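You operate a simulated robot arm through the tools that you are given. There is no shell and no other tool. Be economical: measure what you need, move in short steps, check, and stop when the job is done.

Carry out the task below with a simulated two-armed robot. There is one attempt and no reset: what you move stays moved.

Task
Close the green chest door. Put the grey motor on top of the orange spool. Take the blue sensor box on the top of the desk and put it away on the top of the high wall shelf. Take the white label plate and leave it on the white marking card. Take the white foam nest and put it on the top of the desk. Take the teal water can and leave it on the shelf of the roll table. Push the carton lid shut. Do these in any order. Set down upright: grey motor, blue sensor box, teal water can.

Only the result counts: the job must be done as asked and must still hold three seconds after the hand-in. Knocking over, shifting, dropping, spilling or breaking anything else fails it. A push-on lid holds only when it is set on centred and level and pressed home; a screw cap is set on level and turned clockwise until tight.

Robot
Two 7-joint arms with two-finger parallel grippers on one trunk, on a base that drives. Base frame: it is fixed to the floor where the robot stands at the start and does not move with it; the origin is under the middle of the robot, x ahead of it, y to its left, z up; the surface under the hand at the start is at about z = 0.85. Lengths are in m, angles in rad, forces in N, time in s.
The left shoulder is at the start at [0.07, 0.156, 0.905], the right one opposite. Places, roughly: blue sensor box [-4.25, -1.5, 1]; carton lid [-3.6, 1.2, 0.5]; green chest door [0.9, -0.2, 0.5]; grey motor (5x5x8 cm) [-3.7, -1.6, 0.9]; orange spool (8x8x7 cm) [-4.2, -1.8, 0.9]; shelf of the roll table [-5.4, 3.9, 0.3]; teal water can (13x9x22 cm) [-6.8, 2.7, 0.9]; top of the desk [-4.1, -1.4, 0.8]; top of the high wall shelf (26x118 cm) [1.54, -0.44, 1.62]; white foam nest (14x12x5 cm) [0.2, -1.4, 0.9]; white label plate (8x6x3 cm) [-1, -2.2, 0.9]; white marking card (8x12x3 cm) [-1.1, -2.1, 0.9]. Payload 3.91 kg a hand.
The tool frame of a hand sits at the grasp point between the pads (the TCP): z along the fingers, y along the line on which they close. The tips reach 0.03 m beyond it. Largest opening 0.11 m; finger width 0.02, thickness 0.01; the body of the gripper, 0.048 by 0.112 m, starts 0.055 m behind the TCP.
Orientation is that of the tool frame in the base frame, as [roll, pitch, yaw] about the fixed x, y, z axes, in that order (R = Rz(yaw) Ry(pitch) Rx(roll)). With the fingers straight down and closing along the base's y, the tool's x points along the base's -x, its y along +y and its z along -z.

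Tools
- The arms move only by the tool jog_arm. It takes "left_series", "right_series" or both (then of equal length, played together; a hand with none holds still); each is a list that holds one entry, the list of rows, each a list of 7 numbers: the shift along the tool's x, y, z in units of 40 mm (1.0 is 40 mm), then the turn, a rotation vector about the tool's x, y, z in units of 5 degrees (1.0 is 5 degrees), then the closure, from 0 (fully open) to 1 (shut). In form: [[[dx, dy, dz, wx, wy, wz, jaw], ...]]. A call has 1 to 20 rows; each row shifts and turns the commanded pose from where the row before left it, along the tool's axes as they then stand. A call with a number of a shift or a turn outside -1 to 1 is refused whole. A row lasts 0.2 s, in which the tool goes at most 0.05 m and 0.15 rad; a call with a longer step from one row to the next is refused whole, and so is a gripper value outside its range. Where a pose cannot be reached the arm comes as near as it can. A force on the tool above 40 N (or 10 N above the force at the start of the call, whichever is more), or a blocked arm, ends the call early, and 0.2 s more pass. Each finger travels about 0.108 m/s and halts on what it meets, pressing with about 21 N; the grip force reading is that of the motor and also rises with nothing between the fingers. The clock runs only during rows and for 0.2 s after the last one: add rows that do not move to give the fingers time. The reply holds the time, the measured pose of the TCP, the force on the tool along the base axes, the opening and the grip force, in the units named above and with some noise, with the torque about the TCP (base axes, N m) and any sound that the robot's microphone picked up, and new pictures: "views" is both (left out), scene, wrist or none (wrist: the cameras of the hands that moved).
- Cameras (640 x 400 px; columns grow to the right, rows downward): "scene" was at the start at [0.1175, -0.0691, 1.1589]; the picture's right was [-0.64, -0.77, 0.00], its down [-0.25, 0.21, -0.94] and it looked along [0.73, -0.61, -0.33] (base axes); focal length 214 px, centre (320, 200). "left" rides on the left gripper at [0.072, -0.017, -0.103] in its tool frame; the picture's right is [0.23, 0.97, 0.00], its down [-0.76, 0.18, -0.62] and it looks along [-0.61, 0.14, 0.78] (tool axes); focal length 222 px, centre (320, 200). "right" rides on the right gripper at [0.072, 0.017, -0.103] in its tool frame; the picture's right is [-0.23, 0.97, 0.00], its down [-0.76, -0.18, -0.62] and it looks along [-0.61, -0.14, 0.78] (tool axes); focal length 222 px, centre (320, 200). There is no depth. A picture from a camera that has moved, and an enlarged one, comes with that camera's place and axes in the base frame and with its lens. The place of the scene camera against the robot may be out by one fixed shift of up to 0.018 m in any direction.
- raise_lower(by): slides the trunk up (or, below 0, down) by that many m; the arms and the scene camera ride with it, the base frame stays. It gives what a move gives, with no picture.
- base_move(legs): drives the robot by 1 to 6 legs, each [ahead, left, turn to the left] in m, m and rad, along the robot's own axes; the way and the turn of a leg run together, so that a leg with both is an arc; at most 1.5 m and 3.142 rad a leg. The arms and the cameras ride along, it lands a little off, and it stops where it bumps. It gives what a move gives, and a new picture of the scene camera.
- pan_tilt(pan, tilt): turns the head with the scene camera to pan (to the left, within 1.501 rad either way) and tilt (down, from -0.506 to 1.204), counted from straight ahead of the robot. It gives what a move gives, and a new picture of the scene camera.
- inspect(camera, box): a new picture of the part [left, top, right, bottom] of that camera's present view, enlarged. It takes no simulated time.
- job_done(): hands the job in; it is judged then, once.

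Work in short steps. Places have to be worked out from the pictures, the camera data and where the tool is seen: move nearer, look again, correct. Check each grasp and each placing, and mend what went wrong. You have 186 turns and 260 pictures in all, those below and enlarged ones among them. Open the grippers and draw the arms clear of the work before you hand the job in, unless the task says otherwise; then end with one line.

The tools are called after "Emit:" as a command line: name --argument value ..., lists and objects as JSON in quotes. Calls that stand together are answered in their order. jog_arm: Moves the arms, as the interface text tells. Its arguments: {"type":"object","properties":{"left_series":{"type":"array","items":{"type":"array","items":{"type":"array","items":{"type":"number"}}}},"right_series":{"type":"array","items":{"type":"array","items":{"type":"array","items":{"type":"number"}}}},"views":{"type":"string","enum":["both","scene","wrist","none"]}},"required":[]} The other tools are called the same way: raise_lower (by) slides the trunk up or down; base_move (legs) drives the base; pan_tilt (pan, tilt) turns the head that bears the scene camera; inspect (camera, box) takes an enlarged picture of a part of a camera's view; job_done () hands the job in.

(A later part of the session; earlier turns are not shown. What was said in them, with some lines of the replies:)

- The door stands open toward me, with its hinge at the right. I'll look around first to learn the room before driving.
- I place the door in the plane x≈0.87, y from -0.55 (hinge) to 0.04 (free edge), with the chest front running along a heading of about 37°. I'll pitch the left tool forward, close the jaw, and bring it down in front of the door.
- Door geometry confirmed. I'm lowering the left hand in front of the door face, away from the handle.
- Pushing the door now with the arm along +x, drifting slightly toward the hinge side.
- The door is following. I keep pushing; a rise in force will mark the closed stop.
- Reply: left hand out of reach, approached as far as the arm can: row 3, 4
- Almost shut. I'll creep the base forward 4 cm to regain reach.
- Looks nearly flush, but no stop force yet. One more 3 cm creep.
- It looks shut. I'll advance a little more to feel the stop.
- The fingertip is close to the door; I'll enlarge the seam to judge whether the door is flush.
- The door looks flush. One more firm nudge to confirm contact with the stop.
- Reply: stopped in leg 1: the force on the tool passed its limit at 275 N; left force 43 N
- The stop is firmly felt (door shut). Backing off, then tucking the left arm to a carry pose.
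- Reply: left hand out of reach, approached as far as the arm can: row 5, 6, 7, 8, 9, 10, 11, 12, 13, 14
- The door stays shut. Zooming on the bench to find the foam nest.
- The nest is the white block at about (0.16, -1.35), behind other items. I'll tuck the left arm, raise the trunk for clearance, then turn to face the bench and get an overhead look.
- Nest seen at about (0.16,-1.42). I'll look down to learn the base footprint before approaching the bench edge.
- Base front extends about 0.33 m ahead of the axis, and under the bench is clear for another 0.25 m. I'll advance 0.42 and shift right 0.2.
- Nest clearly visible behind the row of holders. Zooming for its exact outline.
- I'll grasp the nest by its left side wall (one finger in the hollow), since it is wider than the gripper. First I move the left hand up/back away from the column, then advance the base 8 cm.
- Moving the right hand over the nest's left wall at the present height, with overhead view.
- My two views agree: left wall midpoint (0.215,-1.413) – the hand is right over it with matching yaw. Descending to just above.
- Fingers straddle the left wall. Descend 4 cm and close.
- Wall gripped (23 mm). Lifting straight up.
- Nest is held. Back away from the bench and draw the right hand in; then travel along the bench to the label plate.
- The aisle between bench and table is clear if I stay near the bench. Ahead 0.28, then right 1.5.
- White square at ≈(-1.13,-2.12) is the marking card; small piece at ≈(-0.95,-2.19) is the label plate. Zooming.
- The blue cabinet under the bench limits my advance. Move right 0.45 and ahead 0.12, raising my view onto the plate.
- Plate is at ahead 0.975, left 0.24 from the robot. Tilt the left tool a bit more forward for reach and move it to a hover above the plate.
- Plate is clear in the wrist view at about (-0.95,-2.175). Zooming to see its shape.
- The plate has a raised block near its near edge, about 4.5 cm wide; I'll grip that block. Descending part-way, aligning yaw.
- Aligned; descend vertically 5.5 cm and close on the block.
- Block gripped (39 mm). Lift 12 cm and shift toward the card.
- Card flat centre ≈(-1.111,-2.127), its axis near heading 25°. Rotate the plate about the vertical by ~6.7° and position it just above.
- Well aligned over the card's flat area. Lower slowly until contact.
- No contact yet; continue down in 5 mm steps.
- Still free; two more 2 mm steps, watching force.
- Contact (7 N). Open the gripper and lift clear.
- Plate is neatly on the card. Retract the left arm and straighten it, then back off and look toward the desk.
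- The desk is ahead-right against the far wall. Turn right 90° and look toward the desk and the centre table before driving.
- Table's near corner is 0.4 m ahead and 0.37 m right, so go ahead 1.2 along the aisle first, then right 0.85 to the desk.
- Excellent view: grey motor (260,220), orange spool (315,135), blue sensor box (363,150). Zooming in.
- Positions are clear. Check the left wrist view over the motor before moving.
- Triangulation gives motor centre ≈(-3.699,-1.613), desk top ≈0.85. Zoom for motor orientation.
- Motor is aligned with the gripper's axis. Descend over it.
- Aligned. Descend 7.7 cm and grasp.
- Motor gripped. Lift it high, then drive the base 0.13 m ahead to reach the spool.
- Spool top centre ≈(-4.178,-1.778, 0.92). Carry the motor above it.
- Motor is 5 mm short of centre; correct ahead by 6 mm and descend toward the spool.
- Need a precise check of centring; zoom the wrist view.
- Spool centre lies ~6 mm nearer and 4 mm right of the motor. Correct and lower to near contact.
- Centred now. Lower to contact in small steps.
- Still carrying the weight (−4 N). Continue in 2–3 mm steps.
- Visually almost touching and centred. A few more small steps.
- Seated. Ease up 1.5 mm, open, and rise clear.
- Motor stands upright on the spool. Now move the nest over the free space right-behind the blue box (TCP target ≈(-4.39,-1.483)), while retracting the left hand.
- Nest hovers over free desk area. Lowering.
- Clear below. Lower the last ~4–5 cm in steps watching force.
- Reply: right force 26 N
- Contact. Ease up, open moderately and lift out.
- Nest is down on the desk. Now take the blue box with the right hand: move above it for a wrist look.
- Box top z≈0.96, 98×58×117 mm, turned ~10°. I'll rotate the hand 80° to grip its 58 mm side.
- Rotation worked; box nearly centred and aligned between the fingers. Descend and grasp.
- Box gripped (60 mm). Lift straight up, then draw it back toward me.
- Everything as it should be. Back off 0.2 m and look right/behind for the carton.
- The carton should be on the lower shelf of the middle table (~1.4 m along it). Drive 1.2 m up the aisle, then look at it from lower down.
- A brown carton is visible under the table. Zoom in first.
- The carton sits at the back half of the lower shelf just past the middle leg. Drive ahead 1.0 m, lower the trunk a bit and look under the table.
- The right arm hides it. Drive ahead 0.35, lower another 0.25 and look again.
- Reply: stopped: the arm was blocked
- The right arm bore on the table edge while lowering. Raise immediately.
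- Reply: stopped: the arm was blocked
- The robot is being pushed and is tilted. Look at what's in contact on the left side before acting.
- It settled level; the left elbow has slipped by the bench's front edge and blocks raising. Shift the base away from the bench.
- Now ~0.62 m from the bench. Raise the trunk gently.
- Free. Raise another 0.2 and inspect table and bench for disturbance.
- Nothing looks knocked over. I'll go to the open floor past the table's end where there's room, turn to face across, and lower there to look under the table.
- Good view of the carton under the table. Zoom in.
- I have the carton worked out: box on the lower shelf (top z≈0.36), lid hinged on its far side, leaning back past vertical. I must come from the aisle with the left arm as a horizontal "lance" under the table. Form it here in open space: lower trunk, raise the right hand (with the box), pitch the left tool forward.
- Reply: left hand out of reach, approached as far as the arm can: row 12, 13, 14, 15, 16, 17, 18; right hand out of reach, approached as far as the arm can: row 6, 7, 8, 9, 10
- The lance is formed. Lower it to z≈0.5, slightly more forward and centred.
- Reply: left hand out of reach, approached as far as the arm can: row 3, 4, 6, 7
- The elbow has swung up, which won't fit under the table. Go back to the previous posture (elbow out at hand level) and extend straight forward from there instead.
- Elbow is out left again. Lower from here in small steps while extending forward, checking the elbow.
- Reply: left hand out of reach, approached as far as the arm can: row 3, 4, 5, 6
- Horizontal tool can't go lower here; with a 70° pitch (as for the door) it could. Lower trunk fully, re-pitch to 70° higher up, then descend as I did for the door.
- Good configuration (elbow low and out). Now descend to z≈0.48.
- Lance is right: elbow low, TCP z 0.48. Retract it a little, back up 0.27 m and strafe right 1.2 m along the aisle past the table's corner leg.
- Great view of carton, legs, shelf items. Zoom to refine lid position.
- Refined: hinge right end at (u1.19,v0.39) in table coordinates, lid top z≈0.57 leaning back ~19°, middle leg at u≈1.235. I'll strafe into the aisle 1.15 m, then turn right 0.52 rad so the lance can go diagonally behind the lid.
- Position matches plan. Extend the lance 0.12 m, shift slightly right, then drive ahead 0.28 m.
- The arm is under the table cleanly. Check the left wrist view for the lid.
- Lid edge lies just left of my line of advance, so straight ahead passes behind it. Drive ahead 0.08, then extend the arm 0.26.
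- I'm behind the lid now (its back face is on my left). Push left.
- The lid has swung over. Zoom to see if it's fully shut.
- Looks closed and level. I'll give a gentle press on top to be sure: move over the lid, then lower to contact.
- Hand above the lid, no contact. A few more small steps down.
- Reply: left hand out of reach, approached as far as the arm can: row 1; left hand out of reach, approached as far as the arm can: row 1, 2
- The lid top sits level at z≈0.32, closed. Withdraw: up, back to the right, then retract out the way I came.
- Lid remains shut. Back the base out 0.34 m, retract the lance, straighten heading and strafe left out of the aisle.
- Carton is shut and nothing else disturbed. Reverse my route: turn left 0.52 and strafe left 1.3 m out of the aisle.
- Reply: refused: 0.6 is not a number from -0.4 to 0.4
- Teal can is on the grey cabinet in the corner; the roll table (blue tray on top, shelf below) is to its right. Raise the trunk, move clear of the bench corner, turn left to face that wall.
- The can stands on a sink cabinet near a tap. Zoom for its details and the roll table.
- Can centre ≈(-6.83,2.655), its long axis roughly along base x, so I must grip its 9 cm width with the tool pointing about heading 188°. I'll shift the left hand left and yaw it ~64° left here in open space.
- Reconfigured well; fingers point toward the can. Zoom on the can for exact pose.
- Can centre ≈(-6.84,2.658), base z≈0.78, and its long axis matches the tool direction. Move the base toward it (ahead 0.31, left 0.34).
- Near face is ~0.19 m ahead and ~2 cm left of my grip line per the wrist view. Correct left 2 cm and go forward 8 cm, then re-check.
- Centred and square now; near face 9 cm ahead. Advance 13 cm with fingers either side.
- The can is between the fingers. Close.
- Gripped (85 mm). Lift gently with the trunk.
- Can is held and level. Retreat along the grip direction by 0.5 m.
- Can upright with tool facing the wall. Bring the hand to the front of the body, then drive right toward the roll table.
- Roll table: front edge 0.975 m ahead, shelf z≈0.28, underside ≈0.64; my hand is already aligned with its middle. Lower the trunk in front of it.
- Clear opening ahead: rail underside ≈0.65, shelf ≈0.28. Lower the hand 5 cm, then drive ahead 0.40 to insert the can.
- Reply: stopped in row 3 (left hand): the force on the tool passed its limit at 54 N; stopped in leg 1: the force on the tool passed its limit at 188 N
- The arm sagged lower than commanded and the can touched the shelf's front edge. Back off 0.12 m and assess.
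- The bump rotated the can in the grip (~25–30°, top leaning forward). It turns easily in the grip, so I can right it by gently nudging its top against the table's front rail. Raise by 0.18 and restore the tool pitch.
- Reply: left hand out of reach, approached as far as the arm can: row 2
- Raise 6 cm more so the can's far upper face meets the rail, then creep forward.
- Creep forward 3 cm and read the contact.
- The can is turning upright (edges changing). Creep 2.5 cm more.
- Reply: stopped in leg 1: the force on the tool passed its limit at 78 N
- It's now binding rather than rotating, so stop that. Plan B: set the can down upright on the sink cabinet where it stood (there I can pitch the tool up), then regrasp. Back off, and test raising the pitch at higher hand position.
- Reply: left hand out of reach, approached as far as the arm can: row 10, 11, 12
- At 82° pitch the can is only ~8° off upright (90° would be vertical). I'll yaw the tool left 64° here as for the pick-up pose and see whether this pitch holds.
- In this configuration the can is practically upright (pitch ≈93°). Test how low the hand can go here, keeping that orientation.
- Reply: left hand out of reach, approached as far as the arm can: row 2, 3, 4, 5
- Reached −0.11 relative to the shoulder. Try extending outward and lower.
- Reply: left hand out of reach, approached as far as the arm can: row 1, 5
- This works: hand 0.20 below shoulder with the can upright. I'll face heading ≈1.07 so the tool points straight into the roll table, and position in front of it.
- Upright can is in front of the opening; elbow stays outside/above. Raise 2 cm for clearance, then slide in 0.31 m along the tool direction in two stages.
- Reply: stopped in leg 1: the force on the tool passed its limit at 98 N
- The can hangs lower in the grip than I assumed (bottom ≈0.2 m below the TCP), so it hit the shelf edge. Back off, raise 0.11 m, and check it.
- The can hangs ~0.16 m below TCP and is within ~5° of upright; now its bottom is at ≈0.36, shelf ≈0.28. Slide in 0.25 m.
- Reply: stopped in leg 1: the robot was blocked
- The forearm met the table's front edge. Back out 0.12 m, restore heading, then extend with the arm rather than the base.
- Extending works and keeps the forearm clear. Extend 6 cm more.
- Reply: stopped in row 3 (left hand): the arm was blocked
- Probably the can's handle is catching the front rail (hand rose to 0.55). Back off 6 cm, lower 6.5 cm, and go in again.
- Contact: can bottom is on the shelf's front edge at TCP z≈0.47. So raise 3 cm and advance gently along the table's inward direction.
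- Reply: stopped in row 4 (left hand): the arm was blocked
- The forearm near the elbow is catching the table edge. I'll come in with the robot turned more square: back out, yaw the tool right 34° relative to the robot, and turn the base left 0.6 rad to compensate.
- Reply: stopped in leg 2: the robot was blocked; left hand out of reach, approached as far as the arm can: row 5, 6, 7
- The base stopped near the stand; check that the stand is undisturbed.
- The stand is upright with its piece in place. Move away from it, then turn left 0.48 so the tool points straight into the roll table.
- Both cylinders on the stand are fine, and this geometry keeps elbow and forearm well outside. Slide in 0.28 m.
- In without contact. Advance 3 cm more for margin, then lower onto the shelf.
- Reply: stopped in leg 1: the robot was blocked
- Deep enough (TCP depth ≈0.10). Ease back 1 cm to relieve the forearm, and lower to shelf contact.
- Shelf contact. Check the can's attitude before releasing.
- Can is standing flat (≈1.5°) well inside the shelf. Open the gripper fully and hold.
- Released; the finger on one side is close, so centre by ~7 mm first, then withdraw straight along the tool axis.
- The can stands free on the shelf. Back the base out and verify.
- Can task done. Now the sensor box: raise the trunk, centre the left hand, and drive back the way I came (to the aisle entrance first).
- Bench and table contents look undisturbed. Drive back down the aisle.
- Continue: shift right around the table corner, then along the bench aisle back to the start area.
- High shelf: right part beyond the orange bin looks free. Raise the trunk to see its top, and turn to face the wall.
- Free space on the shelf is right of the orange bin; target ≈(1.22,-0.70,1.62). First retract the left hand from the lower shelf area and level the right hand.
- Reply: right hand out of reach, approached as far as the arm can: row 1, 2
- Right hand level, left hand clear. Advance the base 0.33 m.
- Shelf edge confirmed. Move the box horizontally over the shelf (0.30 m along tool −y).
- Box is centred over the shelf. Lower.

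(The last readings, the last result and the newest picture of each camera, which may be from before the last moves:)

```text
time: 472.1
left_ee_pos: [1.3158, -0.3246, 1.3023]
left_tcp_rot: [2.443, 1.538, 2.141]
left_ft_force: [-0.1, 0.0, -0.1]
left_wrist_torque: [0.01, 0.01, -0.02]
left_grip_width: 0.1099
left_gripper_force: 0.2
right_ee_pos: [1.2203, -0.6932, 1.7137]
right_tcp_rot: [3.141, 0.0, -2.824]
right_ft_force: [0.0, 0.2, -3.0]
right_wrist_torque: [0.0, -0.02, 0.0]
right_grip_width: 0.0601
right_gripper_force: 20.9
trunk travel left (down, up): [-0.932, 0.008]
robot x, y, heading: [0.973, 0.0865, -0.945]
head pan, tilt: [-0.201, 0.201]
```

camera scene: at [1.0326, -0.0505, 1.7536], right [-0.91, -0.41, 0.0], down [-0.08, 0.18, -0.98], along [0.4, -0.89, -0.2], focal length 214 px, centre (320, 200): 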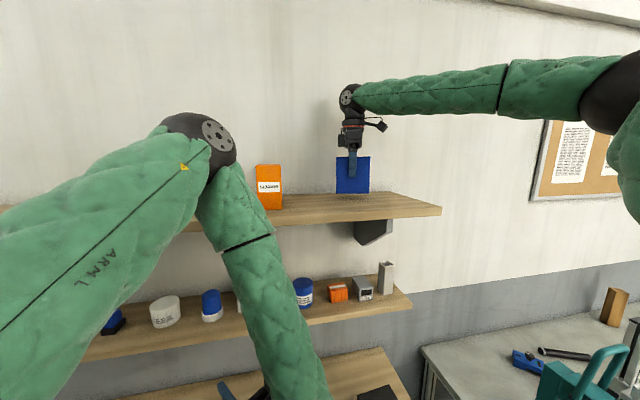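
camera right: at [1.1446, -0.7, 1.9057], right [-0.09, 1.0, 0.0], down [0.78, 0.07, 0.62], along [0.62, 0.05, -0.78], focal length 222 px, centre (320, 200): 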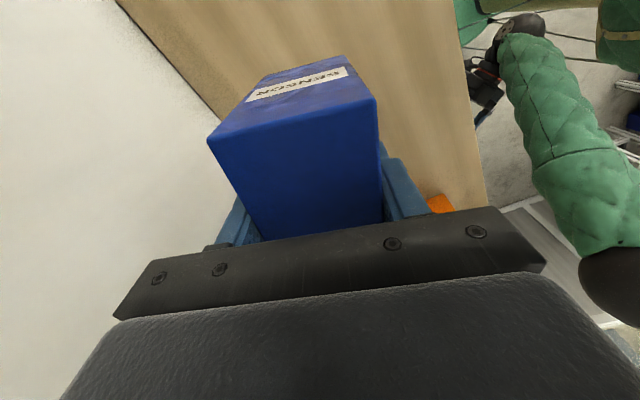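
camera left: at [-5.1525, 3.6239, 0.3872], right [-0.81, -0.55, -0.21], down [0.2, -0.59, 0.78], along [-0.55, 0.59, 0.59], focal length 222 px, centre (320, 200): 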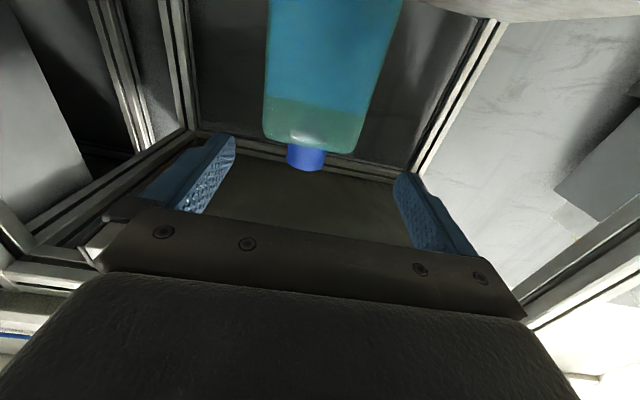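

Still free; continue in 2–3 mm steps.

Emit:
jog_arm --right_series '[[[0, 0, 0.1, 0, 0, 0, 1], [0, 0, 0, 0, 0, 0, 1]]]' --views "none"

Emit:
jog_arm --right_series '[[[0, 0, 0.08, 0, 0, 0, 1], [0, 0, 0, 0, 0, 0, 1]]]' --views "none"

Emit:
jog_arm --right_series '[[[0, 0, 0.06, 0, 0, 0, 1], [0, 0, 0, 0, 0, 0, 1]]]' --views "none"

```text
time: 472.7
left_ee_pos: [1.3168, -0.3247, 1.3039]
left_tcp_rot: [2.443, 1.54, 2.142]
left_ft_force: [0.0, 0.3, -0.7]
left_wrist_torque: [0.0, 0.0, -0.01]
left_grip_width: 0.1099
left_gripper_force: 0.0
right_ee_pos: [1.2208, -0.6923, 1.7098]
right_tcp_rot: [3.142, 0.0, -2.825]
right_ft_force: [-0.4, -0.7, -1.6]
right_wrist_torque: [0.0, 0.0, -0.02]
right_grip_width: 0.0601
right_gripper_force: 20.8
trunk travel left (down, up): [-0.932, 0.008]
robot x, y, heading: [0.9692, 0.0872, -0.943]
head pan, tilt: [-0.201, 0.201]
```

```text
time: 473.3
left_ee_pos: [1.316, -0.3248, 1.3045]
left_tcp_rot: [2.442, 1.54, 2.138]
left_ft_force: [0.3, 0.1, -0.1]
left_wrist_torque: [0.0, -0.03, -0.02]
left_grip_width: 0.1099
left_gripper_force: 0.0
right_ee_pos: [1.2204, -0.6928, 1.7055]
right_tcp_rot: [3.141, 0.001, -2.825]
right_ft_force: [-0.6, -1.0, -1.8]
right_wrist_torque: [-0.01, 0.02, 0.0]
right_grip_width: 0.0598
right_gripper_force: 21.2
trunk travel left (down, up): [-0.932, 0.008]
robot x, y, heading: [0.9702, 0.0868, -0.953]
head pan, tilt: [-0.201, 0.201]
```

```text
time: 473.9
left_ee_pos: [1.3161, -0.3235, 1.304]
left_tcp_rot: [2.439, 1.54, 2.142]
left_ft_force: [-0.4, 0.3, 0.3]
left_wrist_torque: [0.01, -0.01, -0.01]
left_grip_width: 0.1101
left_gripper_force: 0.1
right_ee_pos: [1.2206, -0.6921, 1.7035]
right_tcp_rot: [-3.141, 0.0, -2.825]
right_ft_force: [0.3, 0.0, -1.9]
right_wrist_torque: [0.0, 0.01, 0.01]
right_grip_width: 0.0598
right_gripper_force: 21.3
trunk travel left (down, up): [-0.932, 0.008]
robot x, y, heading: [0.9672, 0.0865, -0.95]
head pan, tilt: [-0.201, 0.201]
```

Emit:
jog_arm --right_series '[[[0, 0, 0.06, 0, 0, 0, 1], [0, 0, 0, 0, 0, 0, 1]]]' --views "none"

Emit:
jog_arm --right_series '[[[0, 0, 0.06, 0, 0, 0, 1], [0, 0, 0, 0, 0, 0, 1]]]' --views "none"

Emit:
inspect --camera "scene" --box '[260, 120, 450, 250]'

```text
time: 474.5
left_ee_pos: [1.3167, -0.3254, 1.3035]
left_tcp_rot: [2.439, 1.54, 2.139]
left_ft_force: [0.4, 0.9, 0.2]
left_wrist_torque: [0.0, -0.02, -0.03]
left_grip_width: 0.11
left_gripper_force: 0.1
right_ee_pos: [1.2203, -0.6923, 1.7014]
right_tcp_rot: [-3.141, 0.0, -2.823]
right_ft_force: [0.6, -2.4, 8.2]
right_wrist_torque: [0.19, -0.43, -0.14]
right_grip_width: 0.0597
right_gripper_force: 21.0
trunk travel left (down, up): [-0.932, 0.008]
robot x, y, heading: [0.9682, 0.0841, -0.952]
head pan, tilt: [-0.201, 0.201]
```

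```text
time: 475.1
left_ee_pos: [1.3172, -0.3248, 1.3039]
left_tcp_rot: [2.443, 1.539, 2.142]
left_ft_force: [-0.6, -1.1, 0.1]
left_wrist_torque: [0.03, 0.01, 0.01]
left_grip_width: 0.1101
left_gripper_force: 0.1
right_ee_pos: [1.2191, -0.6913, 1.699]
right_tcp_rot: [-3.14, 0.0, -2.824]
right_ft_force: [1.5, -1.4, 21.5]
right_wrist_torque: [-0.34, 1.05, 0.05]
right_grip_width: 0.0594
right_gripper_force: 19.7
trunk travel left (down, up): [-0.932, 0.008]
robot x, y, heading: [0.9706, 0.0844, -0.956]
head pan, tilt: [-0.201, 0.201]
```

```text
3.08 times, centred on (355, 185) of scene
camera zoom: at [1.0317, -0.0492, 1.7539], right [-0.91, -0.41, 0.0], down [-0.08, 0.18, -0.98], along [0.4, -0.89, -0.2], focal length 660 px, centre (212, 246)
```

zoom: 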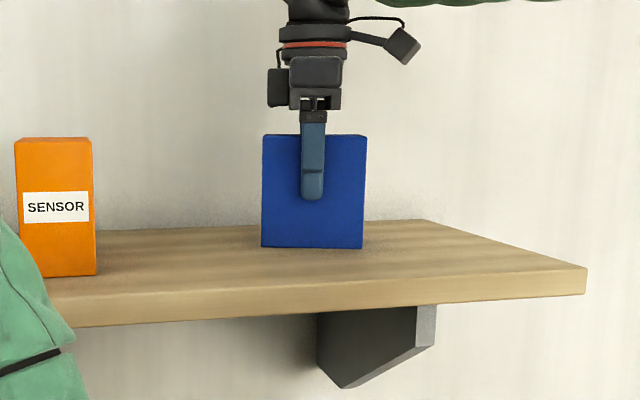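

Seated on the shelf, upright. Ease up, open, and rise clear.

Emit:
jog_arm --right_series '[[[0, 0, -0.06, 0, 0, 0, 1], [0, 0, 0, 0, 0, 0, 0.7], [0, 0, 0, 0, 0, 0, 0.4], [0, 0, 0, 0, 0, 0, 0.1], [0, 0, 0, 0, 0, 0, 0], [0, 0, -0.5, 0, 0, 0, 0], [0, 0, -0.9, 0, 0, 0, 0], [0, 0, -0.9, 0, 0, 0, 0], [0, 0, -0.9, 0, 0, 0, 0], [0, 0, 0, 0, 0, 0, 0]]]' --views "scene"

```text
time: 477.3
left_ee_pos: [1.3163, -0.3239, 1.3037]
left_tcp_rot: [2.445, 1.54, 2.143]
left_ft_force: [1.0, 0.1, -0.7]
left_wrist_torque: [0.02, 0.01, 0.02]
left_grip_width: 0.11
left_gripper_force: 0.1
right_ee_pos: [1.22, -0.692, 1.8302]
right_tcp_rot: [3.142, -0.001, -2.825]
right_ft_force: [-0.2, -0.5, -0.3]
right_wrist_torque: [0.0, 0.03, 0.0]
right_grip_width: 0.1101
right_gripper_force: 0.0
trunk travel left (down, up): [-0.932, 0.008]
robot x, y, heading: [0.969, 0.0887, -0.951]
head pan, tilt: [-0.201, 0.201]
camera scene: at [1.0321, -0.0495, 1.7537], right [-0.91, -0.41, 0.0], down [-0.08, 0.18, -0.98], along [0.4, -0.89, -0.2], focal length 214 px, centre (320, 200)
```

scene: 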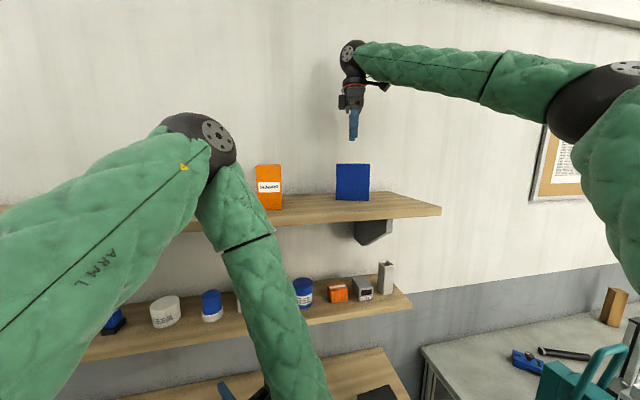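

The box stands on the high shelf. Withdraw the right hand, back the base away, and check the chest door a last time.

Emit:
jog_arm --right_series '[[[0, 0.5, -0.6, 0, 0, 0, 0], [0, 0.9, 0, 0, 0, 0, 0], [0, 0.9, 0, 0, 0, 0, 0], [0, 0.9, 0, 0, 0, 0, 0], [0, 0.9, 0, 0, 0, 0, 0], [0, 0.9, 0, 0, 0, 0, 0], [0, 0.9, 0, 0, 0, 0, 0], [0, 0, 0, 0, 0, 0, 0]]]' --views "none"

Emit:
base_move --legs '[[-0.55, 0, 0]]'

Emit:
pan_tilt --pan -0.1 --tilt 0.6

```text
time: 479.1
left_ee_pos: [1.3162, -0.3248, 1.3037]
left_tcp_rot: [2.445, 1.539, 2.143]
left_ft_force: [-0.1, 0.1, 0.2]
left_wrist_torque: [0.0, 0.02, -0.04]
left_grip_width: 0.11
left_gripper_force: 0.1
right_ee_pos: [1.1464, -0.4692, 1.8534]
right_tcp_rot: [3.141, 0.0, -2.823]
right_ft_force: [0.6, 0.1, -0.4]
right_wrist_torque: [-0.02, 0.04, -0.01]
right_grip_width: 0.1098
right_gripper_force: 0.1
trunk travel left (down, up): [-0.932, 0.008]
robot x, y, heading: [0.9677, 0.082, -0.952]
head pan, tilt: [-0.201, 0.201]
```

```text
time: 482.3
left_ee_pos: [0.9924, 0.1213, 1.3027]
left_tcp_rot: [2.442, 1.537, 2.133]
left_ft_force: [0.4, -0.1, 1.3]
left_wrist_torque: [-0.03, 0.02, 0.01]
left_grip_width: 0.1101
left_gripper_force: 0.0
right_ee_pos: [0.8224, -0.0216, 1.8531]
right_tcp_rot: [3.141, -0.002, -2.834]
right_ft_force: [0.1, 0.9, -0.1]
right_wrist_torque: [0.01, 0.02, 0.01]
right_grip_width: 0.1101
right_gripper_force: 0.0
trunk travel left (down, up): [-0.932, 0.008]
robot x, y, heading: [0.6502, 0.5366, -0.959]
head pan, tilt: [-0.201, 0.201]
camera scene: at [0.7118, 0.3989, 1.7534], right [-0.92, -0.4, 0.0], down [-0.08, 0.18, -0.98], along [0.39, -0.9, -0.2], focal length 214 px, centre (320, 200)
```

scene: 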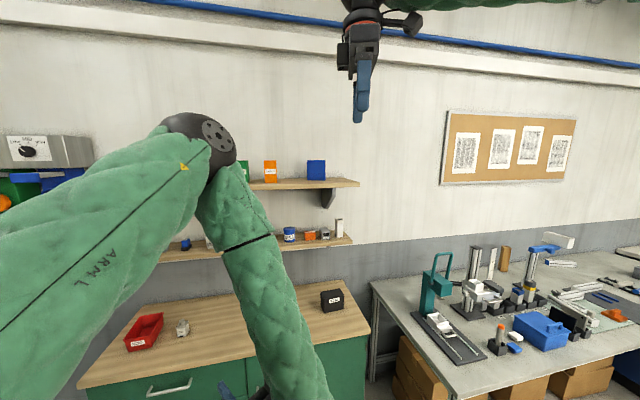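

```text
time: 483.2
left_ee_pos: [0.9934, 0.1253, 1.3039]
left_tcp_rot: [2.443, 1.538, 2.132]
left_ft_force: [0.3, -0.3, 1.1]
left_wrist_torque: [0.01, 0.01, 0.0]
left_grip_width: 0.1099
left_gripper_force: 0.2
right_ee_pos: [0.8188, -0.0181, 1.854]
right_tcp_rot: [-3.14, 0.0, -2.833]
right_ft_force: [-0.4, -0.3, -0.1]
right_wrist_torque: [0.01, -0.01, 0.01]
right_grip_width: 0.1099
right_gripper_force: 0.1
trunk travel left (down, up): [-0.932, 0.008]
robot x, y, heading: [0.6508, 0.5334, -0.957]
head pan, tilt: [-0.099, 0.6]
camera scene: at [0.7164, 0.4095, 1.7171], right [-0.87, -0.49, 0.0], down [-0.28, 0.49, -0.83], along [0.41, -0.72, -0.56], focal length 214 px, centre (320, 200)
```

scene: 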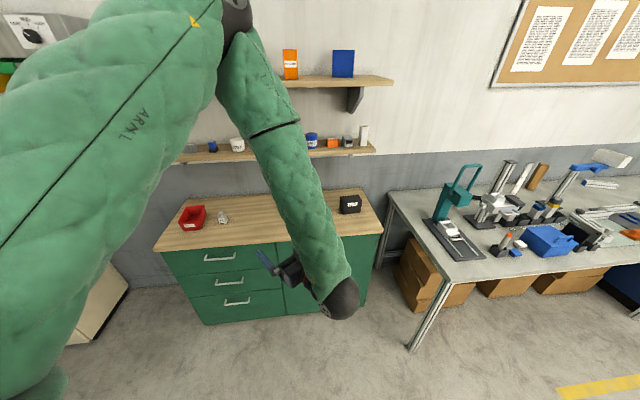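

The door is shut, the box stands on the shelf, both hands are empty and clear. Handing in.

Emit:
job_done

```text
The job is handed in.
```

I completed all seven tasks and handed the job in: the motor, sensor box and water can stand upright, and the door and carton lid are shut. Along the way the robot bumped the bench, the roll table and possibly a small stand. The water can also tilted in the grip before I placed it. I saw nothing knocked over or spilled.
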